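You operate a simulated robot arm through the tools that you are given. There is no shell and no other tool. Be economical: measure what you need, move in short steps, check, and stop when the job is done.

The job below is to be done with a simulated robot arm. You get a single attempt, and the scene is never put back.

JOB
Fetch the grey spacer block and set it on top of the padded block. Press the middle lane button two times. Take the felt block and leave it on top of the carton on the top of the orange-legged bench. Put one of the small parts boxes from the bench top beside the lane rack on the bottom shelf of the sloping rack. Put two of the bolts from the top of the lift table on the top of the narrow table. Fetch the yellow test block and set it on the top of the trim bench. Push the warmer door shut. Close the left drawer. Turn the nutrunner program dial to 1. Take the door hinge c and put it on the parts cell of the long tray. Put one of the nut plates from the top of the nutrunner bench on the shelf under the test box. Put the orange tag on the top of the nutrunner bench. Open the right drawer. Do these in any order. Set down upright: grey spacer block, small parts box, yellow test block, door hinge C.

Only the result counts: the job must be done as asked and must still hold three seconds after the hand-in. Knocking over, shifting, dropping, spilling or breaking anything else fails it.

ROBOT AND FRAMES
A 7-joint arm with a two-finger parallel gripper on a trunk, on a base that drives. Base frame: it is fixed to the floor where the robot stands at the start and does not move with it; the origin is under the middle of the robot, x ahead of it, y to its left, z up. Readings come in m, degrees, newtons and seconds.
With the tool pointing down near the work surface it reaches from about 0.28 to 0.74 m from the robot's upright axis, wherever it stands. Its first joint turns from -115.0 to 115.0 degrees. Places, roughly: Parts cell of the long tray [4.5, 1.7, 0.7]; bolt (3x3x4 cm) [-1.4, 0.2, 0.5]; bottom shelf of the sloping rack [-0.2, 1.2, 0.3]; carton [-0.5, -2, 0.75]; door hinge C [7.75, 4.25, 0.75]; felt block (5x3x8 cm) [-0.4, -1.8, 0.8]; grey spacer block (5x5x7 cm) [0.5, 0.1, 0.6]; left drawer [-3, 3.5, 0.7]; middle lane button [-0.2, 1.7, 0.7]; nut plate [9, 4.5, 0.75]; nutrunner program dial [8, 4.2, 0.9]; orange tag [9.75, 4.25, 1]; padded block (7x9x7 cm) [0.6, 0.1, 0.6]; right drawer [-3.2, 3.9, 0.7]; shelf under the test box [10.1, 4.5, 0.2]; small parts box [1.25, -2, 0.75]; top of the narrow table [-1.2, 0.8, 0.8]; top of the nutrunner bench [8.5, 4.5, 0.8]; top of the trim bench [0.7, 4.6, 0.9]; warmer door [-2.9, 2.8, 0.9]; yellow test block [-1.25, 1.25, 0.75]. Payload 3.91 kg.
The TCP is the grasp point between the finger pads, 0.03 m short of the fingertips. In the tool frame z runs along the fingers and y along their closing line. Largest opening 0.11 m; finger width 0.02, thickness 0.01; the body of the gripper, 0.048 by 0.112 m, starts 0.055 m behind the TCP.
Orientation is told as [roll, pitch, yaw] about the base's x, y, z axes, in that order, counted from this pose: with the fingers straight down and closing along the base's y, the tool's x points along the base's -x, its y along +y and its z along -z.

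CONTROLS
- The arm moves only by the tool arm_command. Its argument "steps" is a list that holds one entry, the list of rows, each a list of 7 numbers: the gripper command, from -1 (shut) to 1 (fully open), values between in proportion, then the shift along the tool's x, y, z in m, then the turn, a rotation vector about the tool's x, y, z in degrees. In form: [[[fingers, x, y, z, ax, ay, az], ...]]. A call has 1 to 8 rows; each row shifts and turns the commanded pose from where the row before left it, along the tool's axes as they then stand. A row lasts 0.2 s, in which the tool goes at most 0.05 m and 8.6 degrees; a call with a longer step from one row to the next is refused whole, and so is a gripper value outside its range. A pose out of reach is approached as far as the arm can. The call stops where the force on the tool passes 40 N (or 10 N more than at its start, if that is more) or the arm is blocked; 0.2 s more then pass. Each finger travels about 0.108 m/s and halts on what it meets, pressing with about 37 N; the grip force reading is that of the motor and also rises with nothing between the fingers. The clock runs only during rows and for 0.2 s after the last one: add rows that do not move to give the fingers time. The reply holds the time, the measured pose of the TCP, the force on the tool along the base axes, the opening and the grip force, in the units named above and with some noise, with the torque about the TCP (base axes, N m) and any sound that the robot's microphone picked up, and new pictures: "views" is both (left out), scene, wrist or none.
- Cameras (640 x 400 px; columns grow to the right, rows downward): "scene" is now at [-0.0086, 0.1862, 1.4127]; the picture's right is [0.55, -0.83, 0.00], its down [-0.76, -0.50, -0.41] and it looks along [0.34, 0.23, -0.91] (base axes); focal length 248 px, centre (320, 200). "wrist" rides on the gripper at [0.072, 0.017, -0.103] in the tool frame; the picture's right is [-0.23, 0.97, 0.00], its down [-0.76, -0.18, -0.62] and it looks along [-0.61, -0.14, 0.78] (tool axes); focal length 222 px, centre (320, 200). There is no depth. A picture from a camera that has moved, and an enlarged one, comes with that camera's place and axes in the base frame and with its lens.
- raise_lower(by): slides the trunk up (or, below 0, down) by that many m; the arm and the scene camera ride with it, the base frame stays. It gives what a move gives, with no picture.
- roll_base(legs): drives the robot by 1 to 6 legs, each [ahead, turn to the left] in m and degrees, along the robot's own axes; the way and the turn of a leg run together, so that a leg with both is an arc; at most 1.5 m and 180 degrees a leg. The arm and the cameras ride along, it lands a little off, and it stops where it bumps. It gives what a move gives, and a new picture of the scene camera.
- head_to(pan, tilt): turns the head with the scene camera to pan (to the left, within 155 degrees either way) and tilt (down, from -29 to 69), counted from straight ahead of the robot. It gives what a move gives, and a new picture of the scene camera.
- inspect(camera, box): a new picture of the part [left, top, right, bottom] of that camera's present view, enlarged. The clock stands still meanwhile.
- hand_in(): hands the job in; it is judged then, once.

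Go step by step. Nothing tells you exact positions but the pictures and the camera data: compare them with the known pose of the tool, close in by small moves and look again before you grip or let go. The budget is 556 turns and 360 pictures, counting those below and the enlarged ones. Unless the task says otherwise, let go and move clear before handing in.

The tools are called after ">>>" as name(argument=value, ...) on one line, values as JSON. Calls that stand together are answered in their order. arm_command: Moves the arm, as the interface text tells. Its arguments: {"type":"object","properties":{"steps":{"type":"array"},"views":{"type":"string","enum":["both","scene","wrist","none"]}},"required":["steps"]} The other tools are called the same way: raise_lower (by) slides the trunk up or down; roll_base (legs) drives the base; head_to (pan, tilt) turns the head that bears the scene camera; inspect (camera, box) takes an enlarged picture of a part of a camera's view; hand_in () hands the job in.

At the start:

```text
time: 0.0
eef_pos: [0.3282, 0.3385, 0.8902]
orientation: [0.1, 0.0, 0.0]
wrist_force: [0.0, -0.5, 0.6]
moment: [-0.02, 0.02, 0.01]
opening: 0.11
grip_force: 0.1
trunk travel left (down, up): [-0.55, 0.44]
robot x, y, heading: [-0.0003, -0.0008, 0.1]
head pan, tilt: [33.5, 65.6]
```

scene: 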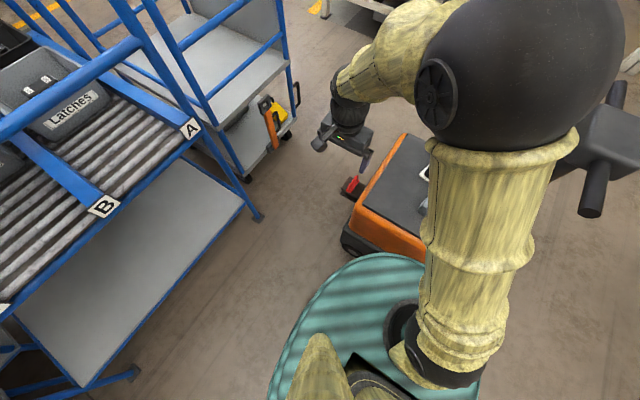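
wrist: 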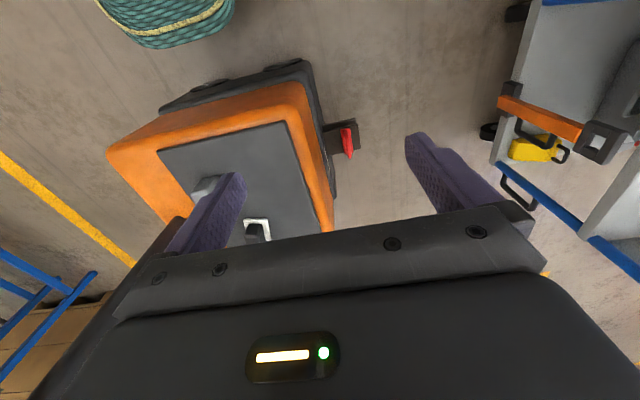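

I see an orange cart ahead, with the grey and padded blocks on it, and a roller rack to the left. First I'll look around with the head.

>>> head_to(pan=-5, tilt=50)

>>> head_to(pan=60, tilt=20)

>>> head_to(pan=130, tilt=25)

>>> head_to(pan=-60, tilt=20)

>>> head_to(pan=-130, tilt=25)

>>> head_to(pan=0, tilt=10)

```text
time: 1.1
eef_pos: [0.3268, 0.34, 0.8913]
orientation: [0.0, -0.1, 0.0]
wrist_force: [-0.3, 0.0, 0.3]
moment: [-0.02, -0.01, -0.02]
opening: 0.1099
grip_force: 0.0
trunk travel left (down, up): [-0.55, 0.44]
robot x, y, heading: [0.0032, -0.0017, -0.1]
head pan, tilt: [-5.0, 50.0]
camera scene: at [0.0181, 0.1464, 1.4314], right [-0.09, -1.0, 0.0], down [-0.76, 0.07, -0.64], along [0.64, -0.06, -0.77], focal length 248 px, centre (320, 200)
```

scene: 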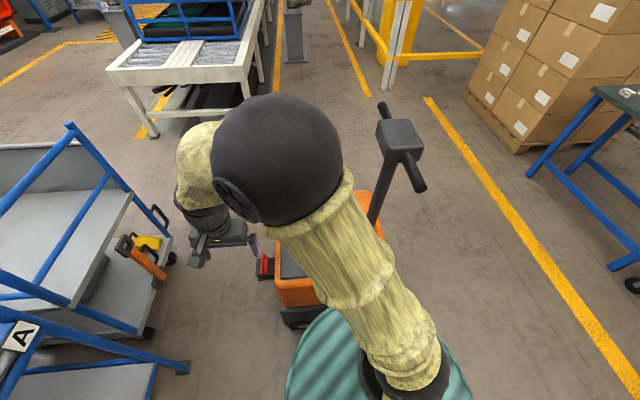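

```text
time: 2.4
eef_pos: [0.3275, 0.3393, 0.8901]
orientation: [-0.1, 0.0, 0.0]
wrist_force: [-1.3, 1.1, 0.7]
moment: [0.0, -0.01, 0.0]
opening: 0.1102
grip_force: 0.1
trunk travel left (down, up): [-0.55, 0.44]
robot x, y, heading: [0.0015, 0.0016, -0.3]
head pan, tilt: [60.0, 20.0]
camera scene: at [-0.012, 0.2337, 1.477], right [0.87, -0.5, 0.0], down [-0.17, -0.3, -0.94], along [0.47, 0.81, -0.34], focal length 248 px, centre (320, 200)
```

scene: 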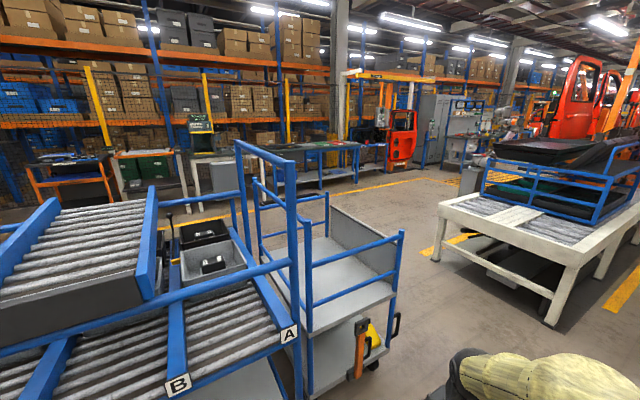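

```text
time: 3.8
eef_pos: [0.3268, 0.3397, 0.8909]
orientation: [0.0, 0.0, 0.0]
wrist_force: [0.7, -0.3, 0.1]
moment: [0.03, -0.02, -0.01]
opening: 0.11
grip_force: 0.1
trunk travel left (down, up): [-0.55, 0.44]
robot x, y, heading: [0.0001, -0.0008, -0.2]
head pan, tilt: [130.0, 25.0]
camera scene: at [-0.1178, 0.2237, 1.469], right [0.77, 0.64, 0.0], down [0.27, -0.32, -0.91], along [-0.58, 0.69, -0.42], focal length 248 px, centre (320, 200)
```

scene: 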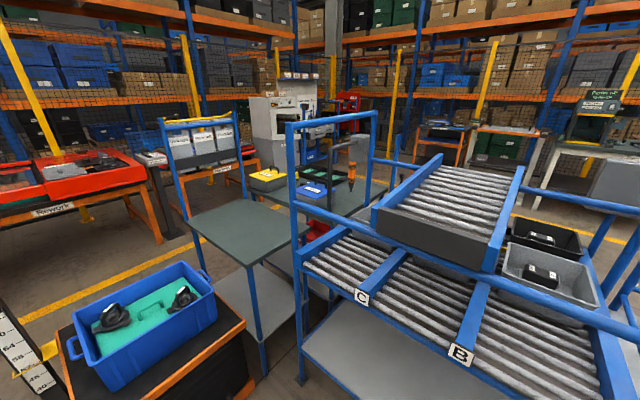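

```text
time: 6.6
eef_pos: [0.3263, 0.3392, 0.8927]
orientation: [0.0, 0.0, 0.0]
wrist_force: [-0.3, -0.1, -0.4]
moment: [-0.01, -0.01, -0.03]
opening: 0.11
grip_force: 0.1
trunk travel left (down, up): [-0.55, 0.44]
robot x, y, heading: [-0.0012, 0.0023, 0.0]
head pan, tilt: [-60.0, 20.0]
camera scene: at [-0.012, 0.0724, 1.4771], right [-0.87, -0.5, 0.0], down [-0.17, 0.3, -0.94], along [0.47, -0.81, -0.34], focal length 248 px, centre (320, 200)
```

scene: 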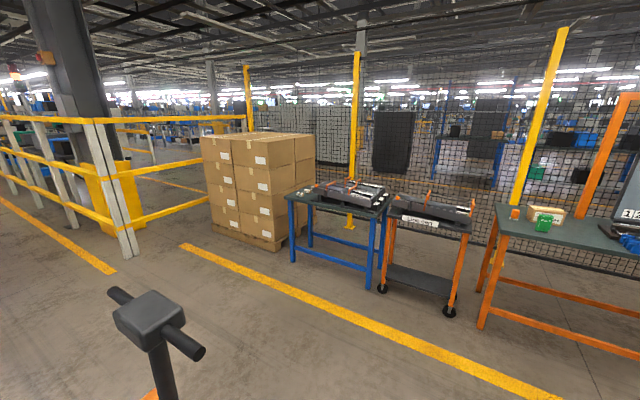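

```text
time: 8.0
eef_pos: [0.3276, 0.3387, 0.8905]
orientation: [0.0, 0.0, 0.0]
wrist_force: [-0.3, 0.9, -1.1]
moment: [-0.03, -0.04, -0.02]
opening: 0.11
grip_force: 0.0
trunk travel left (down, up): [-0.55, 0.44]
robot x, y, heading: [-0.0016, 0.0038, 0.1]
head pan, tilt: [-130.0, 25.0]
camera scene: at [-0.1178, 0.0825, 1.469], right [-0.77, 0.64, 0.0], down [0.27, 0.32, -0.91], along [-0.58, -0.69, -0.42], focal length 248 px, centre (320, 200)
```

scene: 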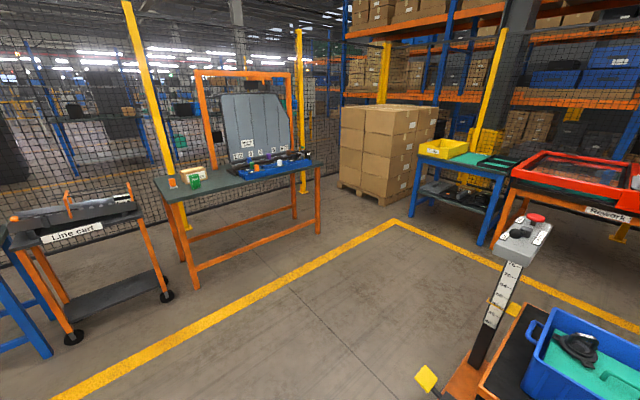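

```text
time: 10.2
eef_pos: [0.328, 0.3392, 0.8904]
orientation: [0.0, 0.1, 0.0]
wrist_force: [-0.1, -1.3, -0.1]
moment: [0.0, -0.03, -0.01]
opening: 0.1099
grip_force: 0.0
trunk travel left (down, up): [-0.55, 0.44]
robot x, y, heading: [0.0002, 0.0026, 0.2]
head pan, tilt: [0.0, 10.0]
camera scene: at [0.0344, 0.153, 1.4933], right [0.0, -1.0, 0.0], down [-0.17, 0.0, -0.98], along [0.98, 0.0, -0.17], focal length 248 px, centre (320, 200)
```

scene: 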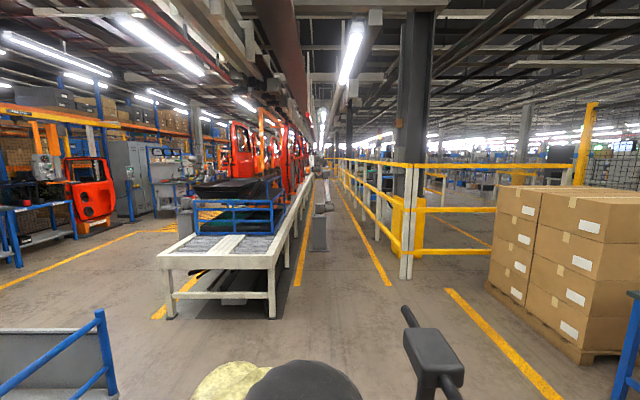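

Overview gained. I'll zoom the wrist camera onto the cart top.

>>> inspect(camera="wrist", box=[150, 120, 340, 240])

```text
3.33 times, centred on (245, 180) of wrist
camera zoom: at [0.2554, 0.3546, 0.9952], right [0.23, 0.97, 0.0], down [0.76, -0.18, 0.62], along [0.61, -0.14, -0.78], focal length 740 px, centre (570, 267)
```

zoom: 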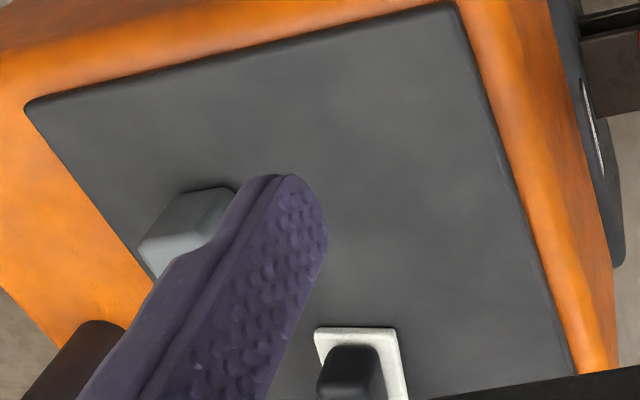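

The grey block lies at the cart's left area and the tiller bar lies along x at about y=-0.12, z=1.02. I'll move the tool sideways over the cart, watching.

>>> arm_command(steps=[[[1, 0, -0.05, 0, 0, 0, 0], [1, 0, -0.05, 0, 0, 0, 0], [1, 0, -0.05, 0, 0, 0, 0], [1, 0, -0.04, 0, 0, 0, 0]]])

>>> head_to(pan=-10, tilt=45)

```text
time: 11.2
eef_pos: [0.3258, 0.1477, 0.8908]
orientation: [-0.1, 0.1, 0.0]
wrist_force: [0.3, -0.8, 0.3]
moment: [0.03, 0.0, 0.03]
opening: 0.11
grip_force: 0.0
trunk travel left (down, up): [-0.55, 0.44]
robot x, y, heading: [-0.0008, 0.0002, -0.2]
head pan, tilt: [0.0, 10.0]
camera scene: at [0.0343, 0.1526, 1.4934], right [0.0, -1.0, 0.0], down [-0.17, 0.0, -0.98], along [0.98, 0.0, -0.17], focal length 248 px, centre (320, 200)
camera wrist: at [0.2552, 0.1642, 0.9962], right [0.23, 0.97, 0.0], down [0.76, -0.18, 0.62], along [0.61, -0.14, -0.78], focal length 222 px, centre (320, 200)
```

scene: 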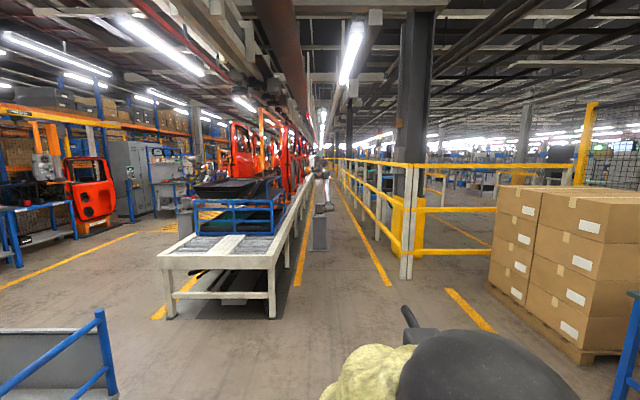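
wrist: 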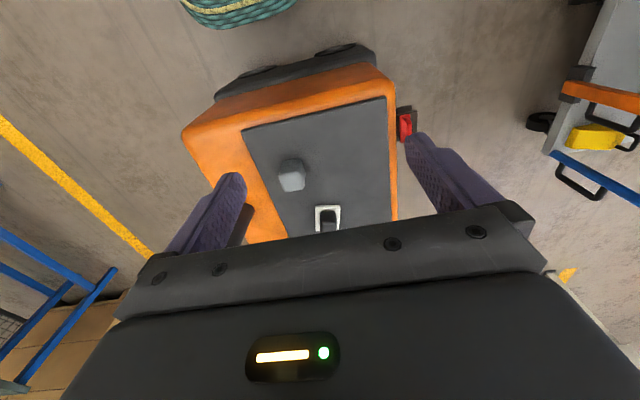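

```text
time: 12.2
eef_pos: [0.3259, 0.151, 0.8912]
orientation: [-0.1, -0.1, 0.0]
wrist_force: [-0.3, 0.1, 0.2]
moment: [-0.01, 0.0, 0.01]
opening: 0.11
grip_force: 0.0
trunk travel left (down, up): [-0.55, 0.44]
robot x, y, heading: [0.002, 0.002, -0.2]
head pan, tilt: [-10.0, 45.0]
camera scene: at [0.0215, 0.1389, 1.4384], right [-0.17, -0.98, 0.0], down [-0.7, 0.12, -0.71], along [0.7, -0.12, -0.71], focal length 248 px, centre (320, 200)
```

scene: 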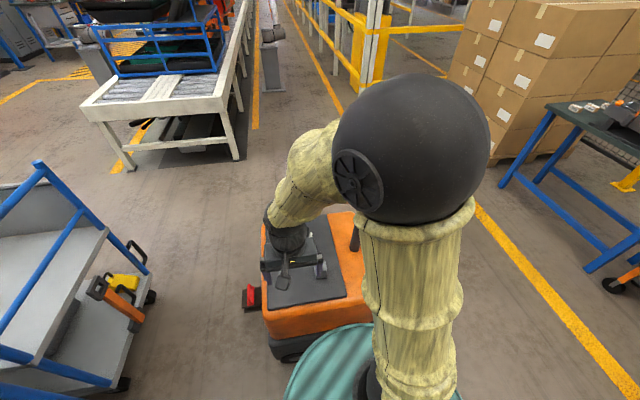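

>>> inspect(camera="wrist", box=[230, 80, 420, 240])

>>> inspect(camera="scene", box=[230, 190, 390, 350])

```text
2.50 times, centred on (325, 160) of wrist
camera zoom: at [0.2553, 0.1652, 0.9962], right [0.23, 0.97, 0.0], down [0.76, -0.18, 0.62], along [0.61, -0.14, -0.78], focal length 555 px, centre (308, 300)
```

zoom: 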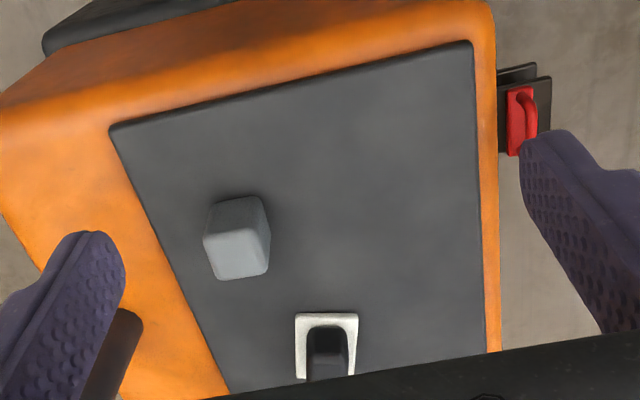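

```text
2.50 times, centred on (310, 270) of scene
camera zoom: at [0.0215, 0.1389, 1.4384], right [-0.17, -0.98, 0.0], down [-0.7, 0.12, -0.71], along [0.7, -0.12, -0.71], focal length 619 px, centre (345, 25)
```

zoom: 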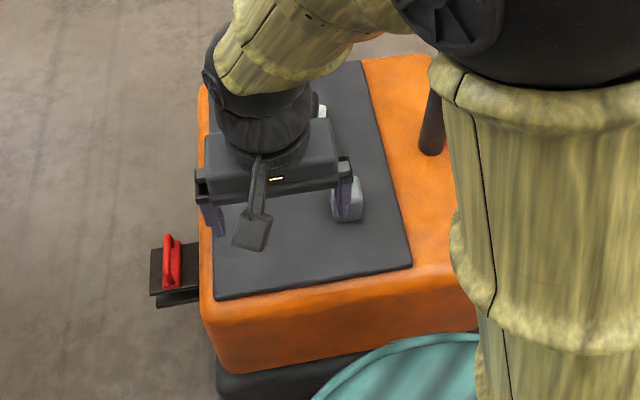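

The grey spacer top is at about (0.506, 0.045, 0.593), turned about -7 degrees. I'll move nearer to see the padded block.

>>> arm_command(steps=[[[1, -0.04, -0.03, 0, 0, 0, 3.5], [1, -0.04, -0.03, 0, 0, 0, 3.5], [1, -0.04, -0.03, 0, 0, 0, 0], [1, -0.02, -0.01, 0, 0, 0, 0]]])

```text
time: 13.2
eef_pos: [0.4596, 0.0373, 0.8909]
orientation: [0.0, 0.0, -7.0]
wrist_force: [-0.3, -0.3, -0.1]
moment: [-0.01, 0.0, 0.0]
opening: 0.1101
grip_force: 0.0
trunk travel left (down, up): [-0.55, 0.44]
robot x, y, heading: [0.0006, -0.0007, -0.0]
head pan, tilt: [-10.0, 45.0]
camera scene: at [0.0218, 0.1386, 1.4384], right [-0.17, -0.98, 0.0], down [-0.7, 0.12, -0.71], along [0.7, -0.12, -0.71], focal length 248 px, centre (320, 200)
camera wrist: at [0.3914, 0.0626, 0.9959], right [0.34, 0.94, 0.0], down [0.73, -0.27, 0.62], along [0.58, -0.21, -0.78], focal length 222 px, centre (320, 200)
```

scene: 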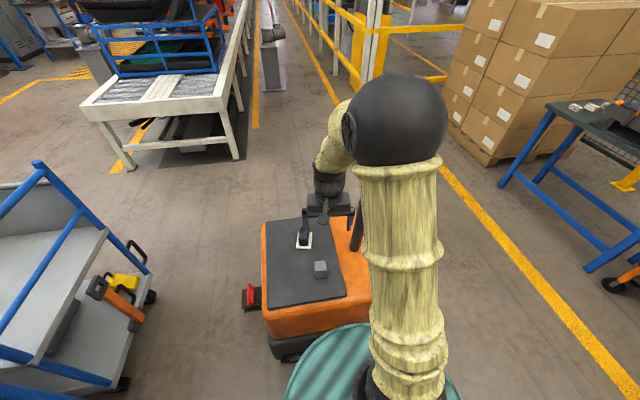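
wrist: 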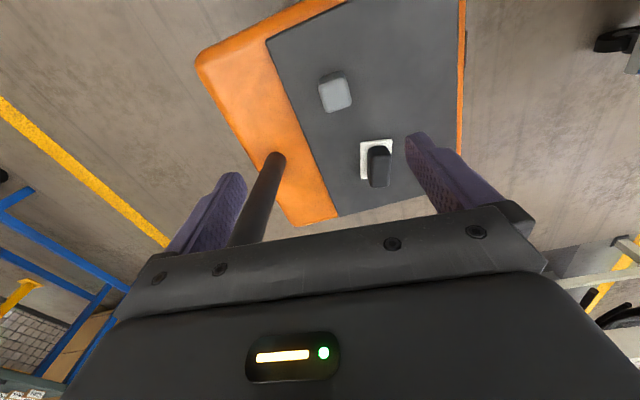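

>>> inspect(camera="wrist", box=[290, 60, 430, 200])

>>> inspect(camera="scene", box=[250, 170, 390, 310])

```text
2.86 times, centred on (360, 130) of wrist
camera zoom: at [0.3914, 0.0626, 0.9959], right [0.34, 0.94, 0.0], down [0.73, -0.27, 0.62], along [0.58, -0.21, -0.78], focal length 635 px, centre (206, 400)
```

zoom: 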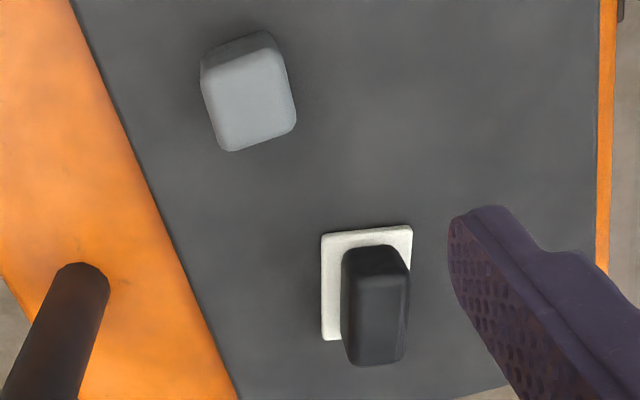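

```text
2.86 times, centred on (320, 240) of scene
camera zoom: at [0.0218, 0.1386, 1.4384], right [-0.17, -0.98, 0.0], down [-0.7, 0.12, -0.71], along [0.7, -0.12, -0.71], focal length 707 px, centre (320, 86)
```

zoom: 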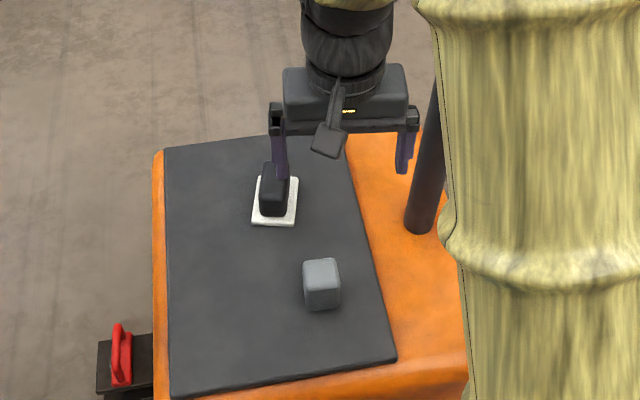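

The padded block is the black block on the white plate at about (0.67, 0.10), yaw about -14. I'll descend over the grey block part way and check.

>>> arm_command(steps=[[[1, -0.041, 0.02, 0, 0, 0, 0], [1, 0, 0, 0.04, 0, 0, -5], [1, 0, 0, 0.045, 0, 0, 0], [1, 0, 0, 0.045, 0, 0, 0], [1, 0, 0, 0.045, 0, 0, 0]]])

```text
time: 14.4
eef_pos: [0.5033, 0.057, 0.7167]
orientation: [-0.1, 0.1, -2.0]
wrist_force: [-0.3, 0.4, -0.1]
moment: [0.01, 0.03, -0.02]
opening: 0.1103
grip_force: 0.2
trunk travel left (down, up): [-0.55, 0.44]
robot x, y, heading: [-0.0015, 0.0033, -0.1]
head pan, tilt: [-10.0, 45.0]
camera scene: at [0.0218, 0.1389, 1.4384], right [-0.17, -0.98, 0.0], down [-0.7, 0.12, -0.71], along [0.7, -0.12, -0.71], focal length 248 px, centre (320, 200)
camera wrist: at [0.4323, 0.0728, 0.8213], right [0.26, 0.97, 0.0], down [0.75, -0.2, 0.62], along [0.6, -0.16, -0.78], focal length 222 px, centre (320, 200)
```

scene: 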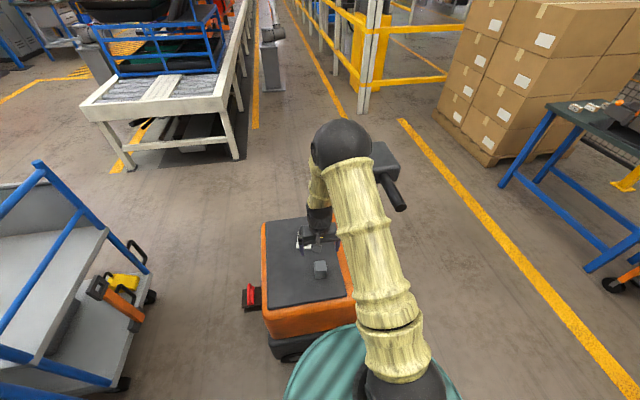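
wrist: 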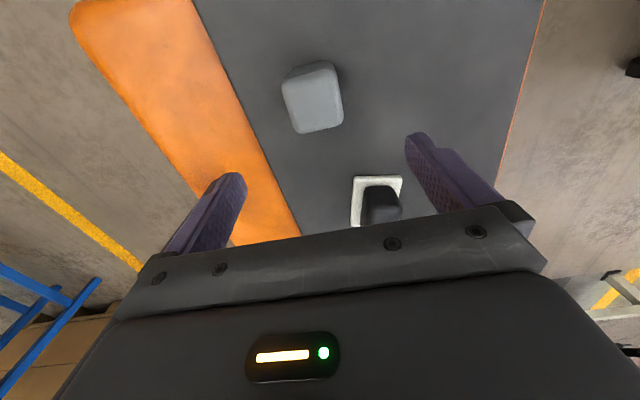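

>>> raise_lower(by=0.12)

>>> head_to(pan=-10, tilt=50)

```text
time: 15.9
eef_pos: [0.5038, 0.0551, 0.8372]
orientation: [0.0, -0.1, -1.9]
wrist_force: [0.9, 0.6, 1.0]
moment: [0.01, 0.02, 0.01]
opening: 0.1099
grip_force: 0.0
trunk travel left (down, up): [-0.67, 0.32]
robot x, y, heading: [0.0026, -0.0009, 0.3]
head pan, tilt: [-10.0, 45.0]
```

```text
time: 16.5
eef_pos: [0.5033, 0.0544, 0.8361]
orientation: [0.0, 0.0, -2.0]
wrist_force: [0.9, -0.3, 0.0]
moment: [-0.02, -0.01, 0.01]
opening: 0.1102
grip_force: 0.1
trunk travel left (down, up): [-0.67, 0.32]
robot x, y, heading: [0.0013, 0.0042, 0.0]
head pan, tilt: [-10.0, 50.0]
camera scene: at [0.0174, 0.1396, 1.5515], right [-0.17, -0.98, 0.0], down [-0.75, 0.13, -0.64], along [0.63, -0.11, -0.77], focal length 248 px, centre (320, 200)
```

scene: 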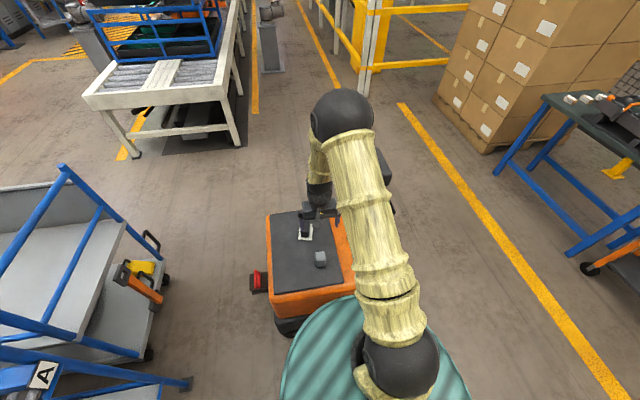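

>>> arm_command(steps=[[[1, 0.012, 0, 0.045, 0, 0, 0], [1, 0, 0, 0.05, 0, 0, 0], [1, 0, 0, 0.05, 0, 0, 0], [1, 0, 0, 0.05, 0, 0, 0]]])

```text
time: 17.5
eef_pos: [0.4914, 0.0547, 0.6411]
orientation: [0.0, 0.1, -2.0]
wrist_force: [0.9, -0.1, -0.2]
moment: [-0.03, -0.01, -0.02]
opening: 0.1099
grip_force: 0.0
trunk travel left (down, up): [-0.67, 0.32]
robot x, y, heading: [0.001, 0.0001, -0.2]
head pan, tilt: [-10.0, 50.0]
camera scene: at [0.0178, 0.1397, 1.5515], right [-0.17, -0.98, 0.0], down [-0.75, 0.13, -0.64], along [0.63, -0.11, -0.77], focal length 248 px, centre (320, 200)
camera wrist: at [0.421, 0.073, 0.7456], right [0.26, 0.97, 0.0], down [0.76, -0.2, 0.62], along [0.6, -0.16, -0.78], focal length 222 px, centre (320, 200)
```

scene: 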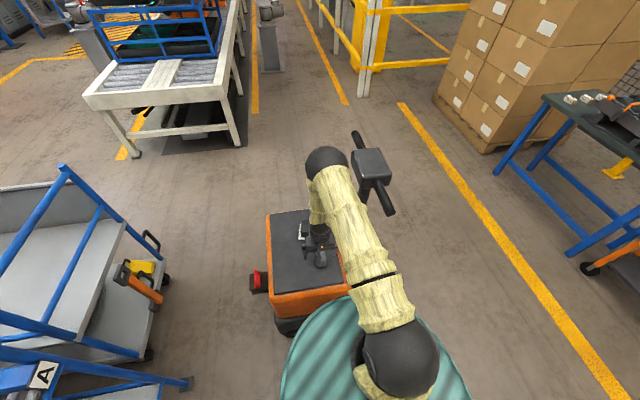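
wrist: 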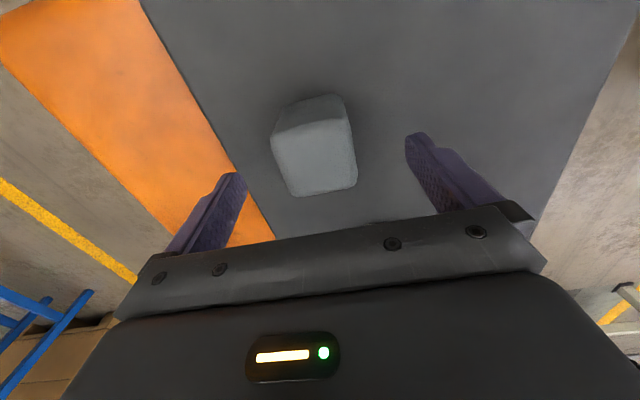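

>>> arm_command(steps=[[[1, -0.007, -0.006, 0.03, 0, 0, 0], [1, 0, 0, 0.036, 0, 0, 0], [-1, 0, 0, 0, 0, 0, 0], [-1, 0, 0, 0, 0, 0, 0], [-1, 0, 0, 0, 0, 0, 0]]])

```text
time: 18.0
eef_pos: [0.4988, 0.0492, 0.6054]
orientation: [0.0, 0.3, -2.1]
wrist_force: [-9.5, -0.2, 22.4]
moment: [-0.67, 0.05, 0.01]
opening: 0.1099
grip_force: 0.0
trunk travel left (down, up): [-0.67, 0.32]
robot x, y, heading: [-0.0004, -0.0019, -0.2]
head pan, tilt: [-10.0, 50.0]
stopped in row 2: the force on the tool passed its limit (the readings are from after the stop); the commanded pose is now the measured one
camera scene: at [0.0161, 0.1395, 1.5519], right [-0.17, -0.98, 0.0], down [-0.75, 0.13, -0.64], along [0.63, -0.11, -0.77], focal length 248 px, centre (320, 200)
camera wrist: at [0.4282, 0.0675, 0.7099], right [0.26, 0.97, 0.0], down [0.76, -0.2, 0.62], along [0.6, -0.16, -0.79], focal length 222 px, centre (320, 200)
```

scene: 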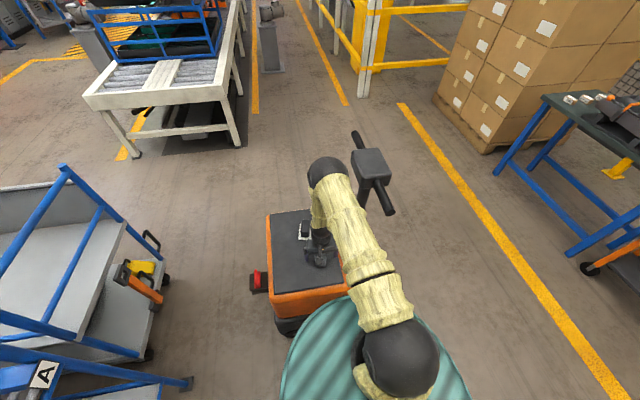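
wrist: 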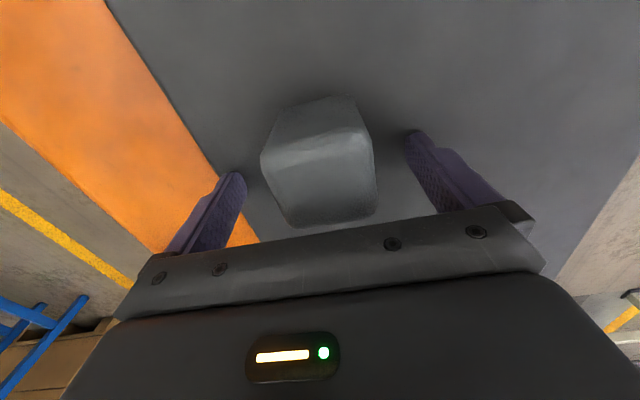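

Fingertips touched the deck: its surface is at about z=0.575, so the block is at about (0.474, 0.057). I'll lift a little, re-centre and grip.

>>> arm_command(steps=[[[1, 0, 0, -0.02, 0, 0, 0], [1, 0.025, 0.006, 0, 0, 0, 0], [1, 0, 0, 0, 0, 0, 0]]], views="wrist")

```text
time: 18.8
eef_pos: [0.4751, 0.0563, 0.6234]
orientation: [0.1, 0.1, -2.0]
wrist_force: [-0.6, 0.6, 0.1]
moment: [-0.03, 0.01, -0.03]
opening: 0.1102
grip_force: 0.1
trunk travel left (down, up): [-0.67, 0.32]
robot x, y, heading: [0.0005, 0.0002, -0.2]
head pan, tilt: [-10.0, 50.0]
camera wrist: at [0.404, 0.0744, 0.7284], right [0.26, 0.97, 0.0], down [0.76, -0.2, 0.62], along [0.6, -0.16, -0.78], focal length 222 px, centre (320, 200)
```

wrist: 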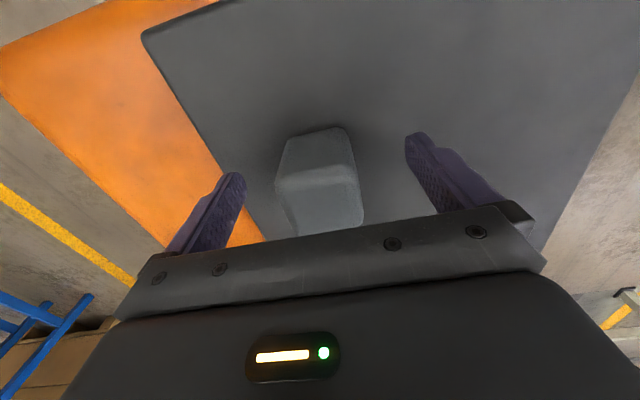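

>>> arm_command(steps=[[[1, 0.002, 0, 0.004, 0, 0, 0], [-1, 0, 0, 0, 0, 0, 0], [-1, 0, 0, 0, 0, 0, 0], [-1, 0, 0, 0, 0, 0, 0], [-1, 0, 0, -0.03, 0, 0, 0], [-1, 0, 0, -0.05, 0, 0, 0], [-1, 0, 0, -0.05, 0, 0, 0]]])

```text
time: 20.4
eef_pos: [0.4713, 0.0565, 0.7504]
orientation: [0.1, 0.2, -2.2]
wrist_force: [0.2, -0.8, -1.6]
moment: [-0.01, 0.03, 0.02]
opening: 0.0443
grip_force: 36.7
trunk travel left (down, up): [-0.67, 0.32]
robot x, y, heading: [0.0038, 0.0042, 0.1]
head pan, tilt: [-10.0, 50.0]
camera scene: at [0.0168, 0.1395, 1.5514], right [-0.17, -0.98, 0.0], down [-0.75, 0.13, -0.64], along [0.63, -0.11, -0.77], focal length 248 px, centre (320, 200)
camera wrist: at [0.4013, 0.0743, 0.8549], right [0.26, 0.97, 0.0], down [0.76, -0.2, 0.62], along [0.6, -0.16, -0.78], focal length 222 px, centre (320, 200)
```

scene: 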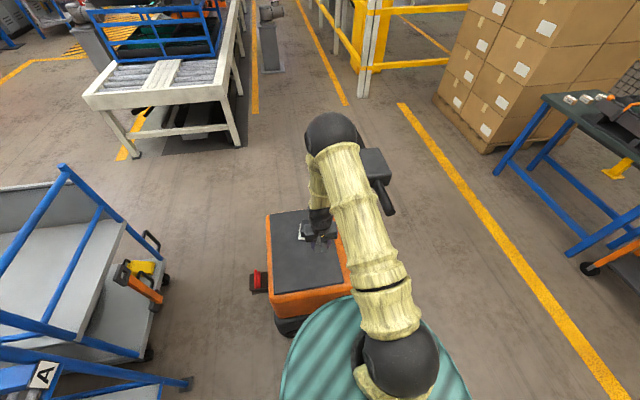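
wrist: 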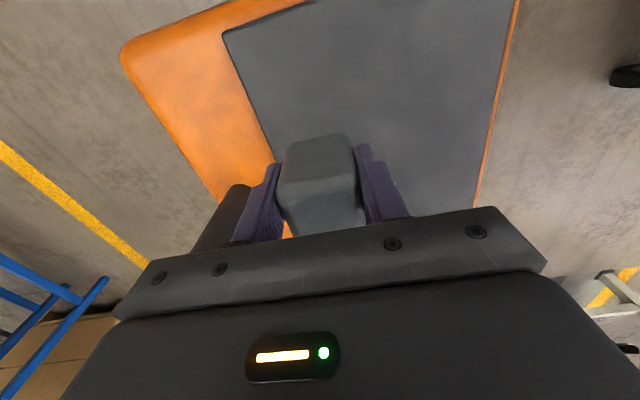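

Gripped. Inspecting the padded block from the head camera for placement.

>>> inspect(camera="scene", box=[270, 190, 370, 270])

```text
5.00 times, centred on (320, 230) of scene
camera zoom: at [0.0168, 0.1395, 1.5514], right [-0.17, -0.98, 0.0], down [-0.75, 0.13, -0.64], along [0.63, -0.11, -0.77], focal length 1237 px, centre (320, 50)
```

zoom: 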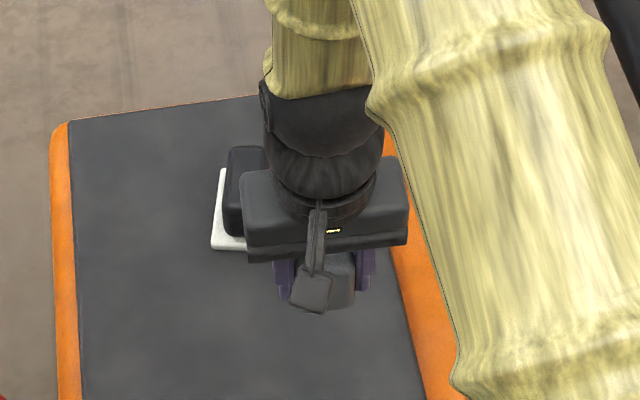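

>>> arm_command(steps=[[[-1, 0, 0, -0.012, 0, 0, 0], [-1, -0.0414, 0.0115, 0, 0, 0, 0], [-1, -0.0414, 0.0115, 0, 0, 0, 0], [-1, -0.0414, 0.0115, 0, 0, 0, 0], [-1, -0.0414, 0.0115, 0, 0, 0, 0], [-1, 0, 0, 0, 0, 0, 5.5], [-1, 0, 0, 0, 0, 0, 5.5]]])

>>> inspect(camera="scene", box=[270, 180, 370, 260])

```text
time: 22.0
eef_pos: [0.6415, 0.0958, 0.7599]
orientation: [-0.1, 0.2, -13.1]
wrist_force: [0.3, -0.6, -1.6]
moment: [-0.01, 0.01, 0.02]
opening: 0.0445
grip_force: 36.5
trunk travel left (down, up): [-0.67, 0.32]
robot x, y, heading: [0.002, 0.0004, 0.1]
head pan, tilt: [-10.0, 50.0]
camera scene: at [0.0176, 0.1396, 1.5514], right [-0.17, -0.98, 0.0], down [-0.75, 0.13, -0.64], along [0.63, -0.11, -0.77], focal length 248 px, centre (320, 200)
camera wrist: at [0.5756, 0.1275, 0.8656], right [0.44, 0.9, 0.0], down [0.7, -0.34, 0.62], along [0.56, -0.28, -0.78], focal length 222 px, centre (320, 200)
```

scene: 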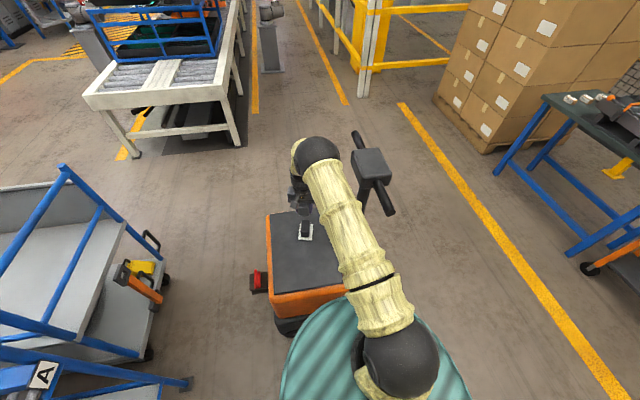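
wrist: 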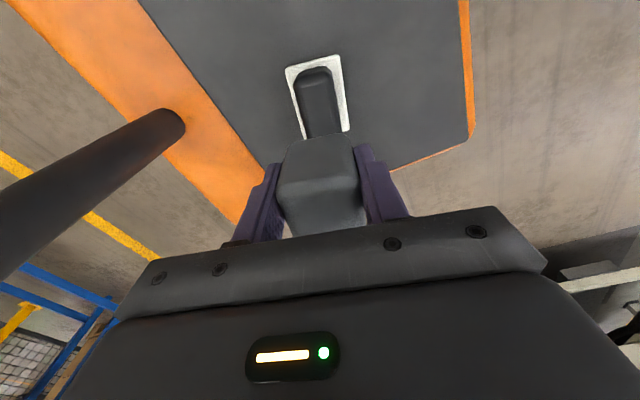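

```text
5.00 times, centred on (320, 220) of scene
camera zoom: at [0.0176, 0.1396, 1.5514], right [-0.17, -0.98, 0.0], down [-0.75, 0.13, -0.64], along [0.63, -0.11, -0.77], focal length 1237 px, centre (320, 100)
```

zoom: 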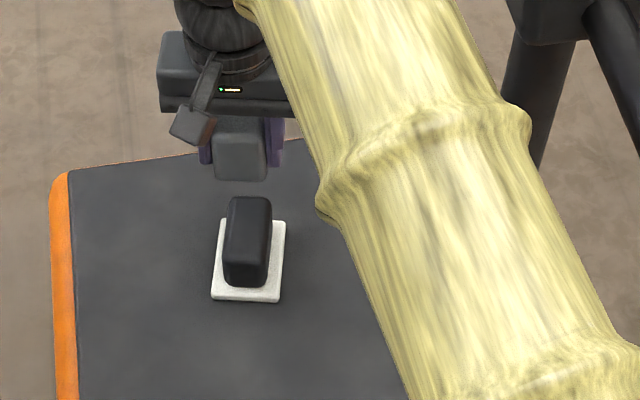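

Padded block confirmed at (0.637, 0.097), top at about 0.645. Lowering onto it.

>>> arm_command(steps=[[[-1, 0.004, 0.001, 0.03, 0, 0, 0], [-1, 0, 0, 0.025, 0, 0, 0], [-1, 0, 0, 0.006, 0, 0, 0], [-1, 0, 0, 0.004, 0, 0, 0]]])

>>> inspect(camera="scene", box=[270, 180, 370, 260])

```text
time: 23.0
eef_pos: [0.636, 0.0985, 0.6956]
orientation: [0.0, 0.2, -13.0]
wrist_force: [0.2, -0.1, -1.3]
moment: [-0.06, 0.01, 0.0]
opening: 0.0447
grip_force: 37.3
trunk travel left (down, up): [-0.67, 0.32]
robot x, y, heading: [-0.0024, -0.002, -0.0]
head pan, tilt: [-10.0, 50.0]
camera scene: at [0.0177, 0.1397, 1.5515], right [-0.17, -0.98, 0.0], down [-0.75, 0.13, -0.64], along [0.63, -0.11, -0.77], focal length 248 px, centre (320, 200)
camera wrist: at [0.571, 0.1298, 0.8005], right [0.44, 0.9, 0.0], down [0.7, -0.34, 0.62], along [0.56, -0.28, -0.78], focal length 222 px, centre (320, 200)
```

scene: 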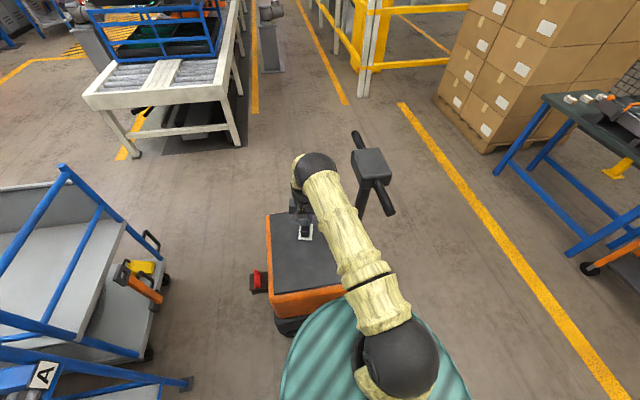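
wrist: 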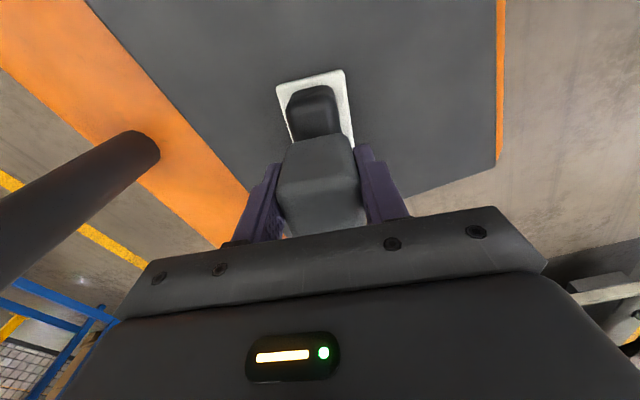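

```text
5.00 times, centred on (320, 220) of scene
camera zoom: at [0.0177, 0.1397, 1.5515], right [-0.17, -0.98, 0.0], down [-0.75, 0.13, -0.64], along [0.63, -0.11, -0.77], focal length 1237 px, centre (320, 100)
```

zoom: 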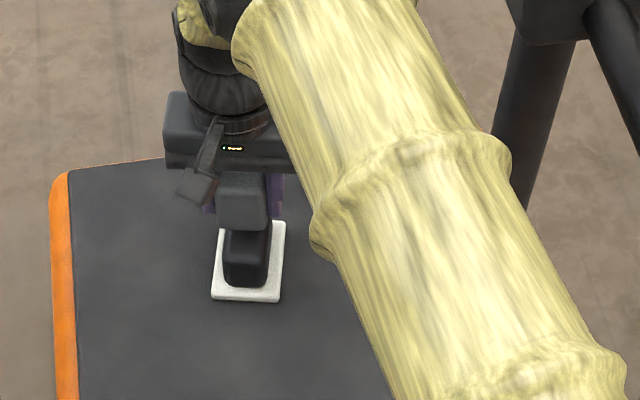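

>>> arm_command(steps=[[[-1, 0.008, 0, 0.002, 0, 0, 0], [-1, 0, 0, 0.003, 0, 0, 0], [-1, 0, 0, 0.002, 0, 0, 0]]], views="wrist")

```text
time: 23.8
eef_pos: [0.6293, 0.1008, 0.6885]
orientation: [-0.1, 0.2, -12.9]
wrist_force: [-0.9, -0.1, -0.6]
moment: [0.03, 0.0, 0.01]
opening: 0.0443
grip_force: 37.1
trunk travel left (down, up): [-0.67, 0.32]
robot x, y, heading: [0.0012, -0.0023, 0.1]
head pan, tilt: [-10.0, 50.0]
camera wrist: at [0.5636, 0.1316, 0.7936], right [0.44, 0.9, 0.0], down [0.7, -0.34, 0.62], along [0.56, -0.27, -0.78], focal length 222 px, centre (320, 200)
```

wrist: 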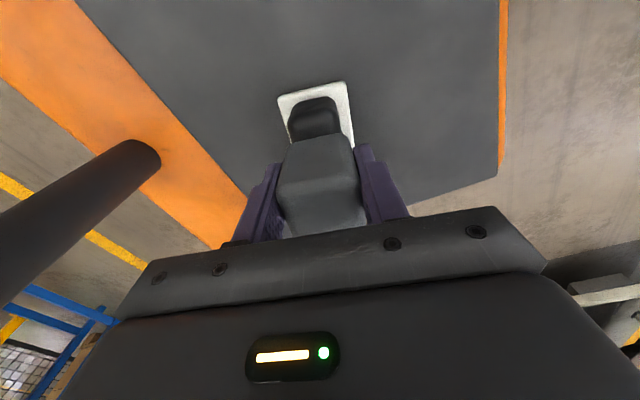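

>>> arm_command(steps=[[[-1, 0, -0.003, 0.002, 0, 0, 0], [-1, 0, 0, 0.002, 0, 0, 0], [-1, 0, 0, 0.002, 0, 0, 0]]], views="none")

```text
time: 24.6
eef_pos: [0.6284, 0.0976, 0.6829]
orientation: [0.0, 0.2, -12.9]
wrist_force: [0.2, -0.1, -1.1]
moment: [0.01, -0.01, -0.02]
opening: 0.0444
grip_force: 36.8
trunk travel left (down, up): [-0.67, 0.32]
robot x, y, heading: [0.0038, 0.0012, -0.1]
head pan, tilt: [-10.0, 50.0]
```

>>> arm_command(steps=[[[-1, 0, 0, 0.003, 0, 0, 0], [-1, 0, 0, 0.002, 0, 0, 0], [-1, 0, 0, 0.002, 0, 0, 0]]], views="none")

>>> inspect(camera="scene", box=[270, 180, 370, 260])

```text
time: 25.4
eef_pos: [0.6288, 0.0977, 0.6816]
orientation: [0.1, -0.2, -13.0]
wrist_force: [-4.5, -0.6, 33.9]
moment: [-0.03, 0.39, 0.0]
opening: 0.0443
grip_force: 36.9
trunk travel left (down, up): [-0.67, 0.32]
robot x, y, heading: [0.0, 0.0004, 0.0]
head pan, tilt: [-10.0, 50.0]
```

```text
5.00 times, centred on (320, 220) of scene
camera zoom: at [0.0133, 0.139, 1.5521], right [-0.17, -0.98, 0.0], down [-0.75, 0.13, -0.64], along [0.64, -0.11, -0.76], focal length 1237 px, centre (320, 100)
```

zoom: 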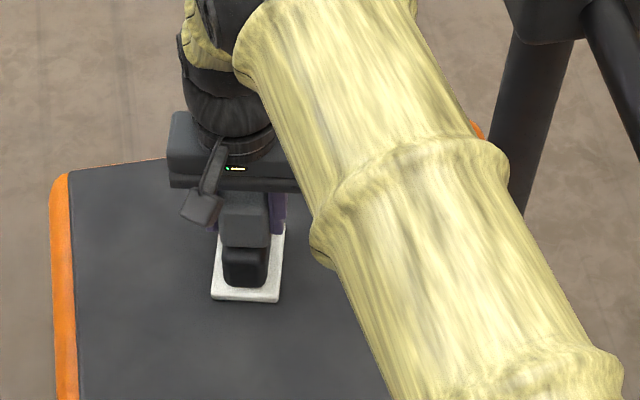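

Contact made, and the block looks flush with the padded block. I'll ease off, open and rise.

>>> arm_command(steps=[[[-1, 0, 0, -0.004, 0, 0, 0], [0.2, 0, 0, 0, 0, 0, 0], [1, 0, 0, 0, 0, 0, 0], [1, 0, 0, 0, 0, 0, 0], [1, 0, 0, -0.03, 0, 0, 0], [1, 0, 0, -0.04, 0, 0, 0], [1, 0, 0, -0.05, 0, 0, 0]]])

>>> inspect(camera="scene", box=[270, 180, 370, 260])

```text
time: 27.0
eef_pos: [0.6287, 0.0975, 0.7998]
orientation: [-0.1, 0.2, -13.0]
wrist_force: [0.2, 0.1, -0.6]
moment: [0.01, 0.02, -0.03]
opening: 0.1098
grip_force: 0.1
trunk travel left (down, up): [-0.67, 0.32]
robot x, y, heading: [0.0022, 0.0003, -0.5]
head pan, tilt: [-10.0, 50.0]
camera scene: at [0.0168, 0.1395, 1.5514], right [-0.17, -0.98, 0.0], down [-0.75, 0.13, -0.64], along [0.63, -0.11, -0.77], focal length 248 px, centre (320, 200)
camera wrist: at [0.5629, 0.1293, 0.9046], right [0.44, 0.9, 0.0], down [0.7, -0.34, 0.62], along [0.56, -0.28, -0.78], focal length 222 px, centre (320, 200)
```

scene: 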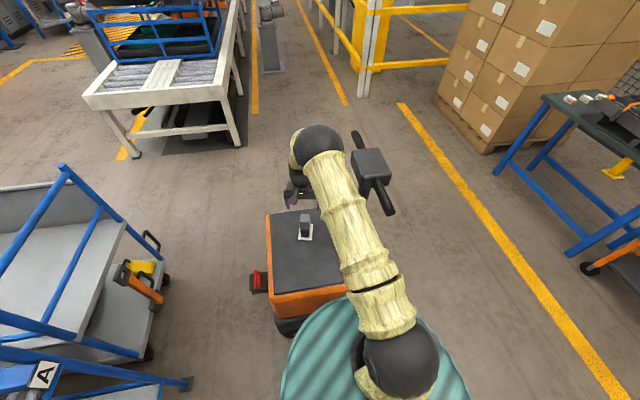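
wrist: 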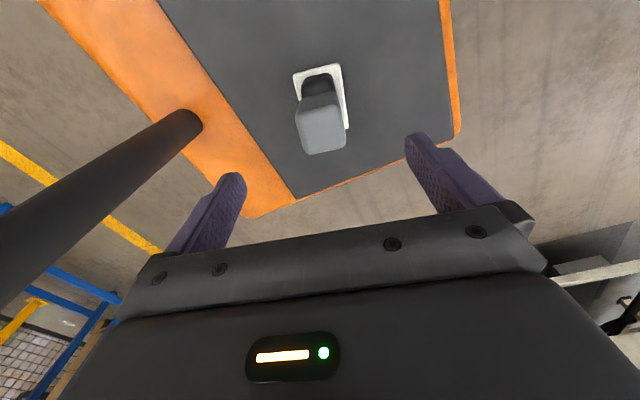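

```text
5.00 times, centred on (320, 220) of scene
camera zoom: at [0.0168, 0.1395, 1.5514], right [-0.17, -0.98, 0.0], down [-0.75, 0.13, -0.64], along [0.63, -0.11, -0.77], focal length 1237 px, centre (320, 100)
```

zoom: 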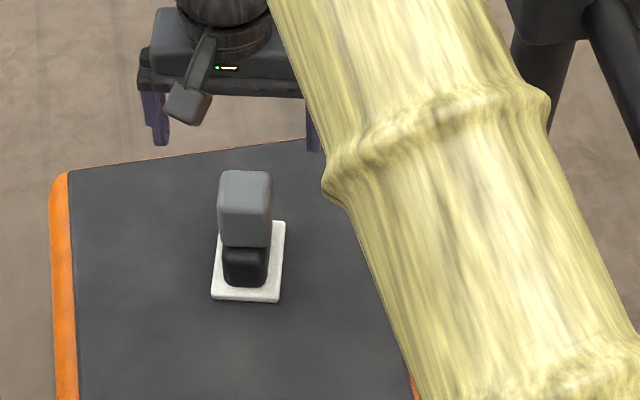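

Spacer placed and standing. Now retract the arm to a compact travel pose.

>>> arm_command(steps=[[[1, 0, 0, -0.05, 0, 0, 0], [1, 0, 0, -0.05, 0, 0, -6.5], [1, 0, 0, -0.03, 0, 0, -6.5], [1, 0.05, 0, 0, 0, 0, 0], [1, 0.05, 0, 0, 0, 0, 0], [1, 0.05, 0, 0, 0, 0, 0], [1, 0.05, 0, 0, 0, 0, 0], [1, 0.05, 0, 0, 0, 0, 0]]], views="none")

>>> head_to(pan=95, tilt=35)

>>> head_to(pan=150, tilt=40)

>>> head_to(pan=-150, tilt=35)

```text
time: 28.8
eef_pos: [0.3774, 0.0982, 0.9301]
orientation: [0.1, 0.0, 0.0]
wrist_force: [-0.4, -0.3, -0.6]
moment: [-0.01, 0.04, -0.02]
opening: 0.1103
grip_force: 0.1
trunk travel left (down, up): [-0.67, 0.32]
robot x, y, heading: [0.0021, 0.0001, 0.0]
head pan, tilt: [-10.0, 50.0]
```

```text
time: 30.7
eef_pos: [0.3789, 0.0973, 0.9307]
orientation: [0.0, 0.2, 0.0]
wrist_force: [-0.6, -1.4, 0.4]
moment: [0.01, -0.02, 0.01]
opening: 0.11
grip_force: 0.1
trunk travel left (down, up): [-0.67, 0.32]
robot x, y, heading: [-0.0012, -0.0007, -0.1]
head pan, tilt: [95.0, 35.0]
camera scene: at [-0.066, 0.2408, 1.5732], right [1.0, 0.09, 0.0], down [0.05, -0.57, -0.82], along [-0.07, 0.82, -0.57], focal length 248 px, centre (320, 200)
```

scene: 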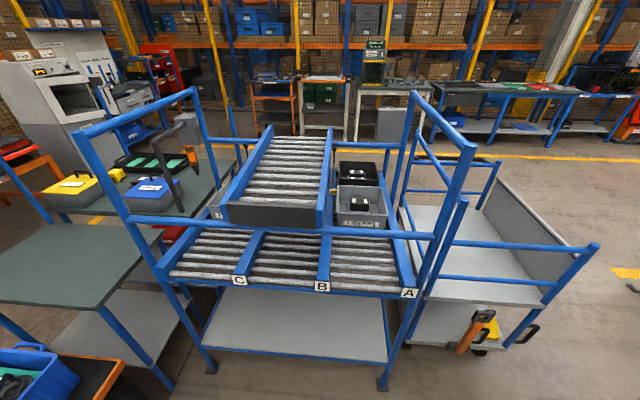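

```text
time: 31.9
eef_pos: [0.3785, 0.0981, 0.9307]
orientation: [0.0, 0.1, 0.0]
wrist_force: [-0.2, 0.3, -0.8]
moment: [0.01, 0.0, 0.0]
opening: 0.1099
grip_force: 0.1
trunk travel left (down, up): [-0.67, 0.32]
robot x, y, heading: [-0.0015, -0.0016, 0.3]
head pan, tilt: [150.0, 40.0]
camera scene: at [-0.132, 0.1956, 1.5657], right [0.5, 0.87, 0.0], down [0.56, -0.32, -0.77], along [-0.66, 0.38, -0.64], focal length 248 px, centre (320, 200)
```

scene: 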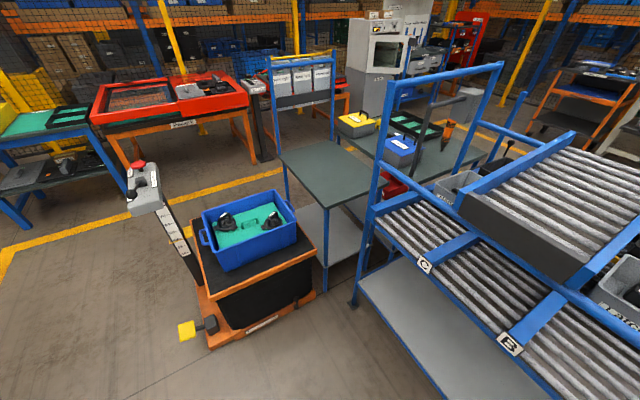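

```text
time: 36.0
eef_pos: [0.378, 0.0972, 0.9314]
orientation: [0.0, 0.1, 0.0]
wrist_force: [-0.1, 0.0, -0.9]
moment: [0.02, 0.02, -0.01]
opening: 0.1097
grip_force: 0.0
trunk travel left (down, up): [-0.67, 0.32]
robot x, y, heading: [-0.0012, -0.0002, -0.1]
head pan, tilt: [-150.0, 35.0]
camera scene: at [-0.1347, 0.1089, 1.5732], right [-0.5, 0.87, 0.0], down [0.5, 0.29, -0.82], along [-0.71, -0.41, -0.57], focal length 248 px, centre (320, 200)
```

scene: 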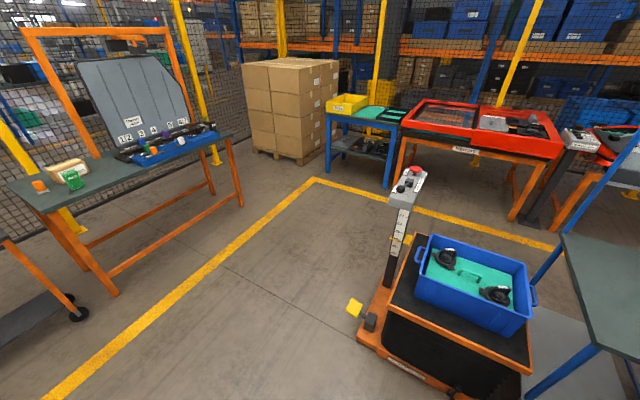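

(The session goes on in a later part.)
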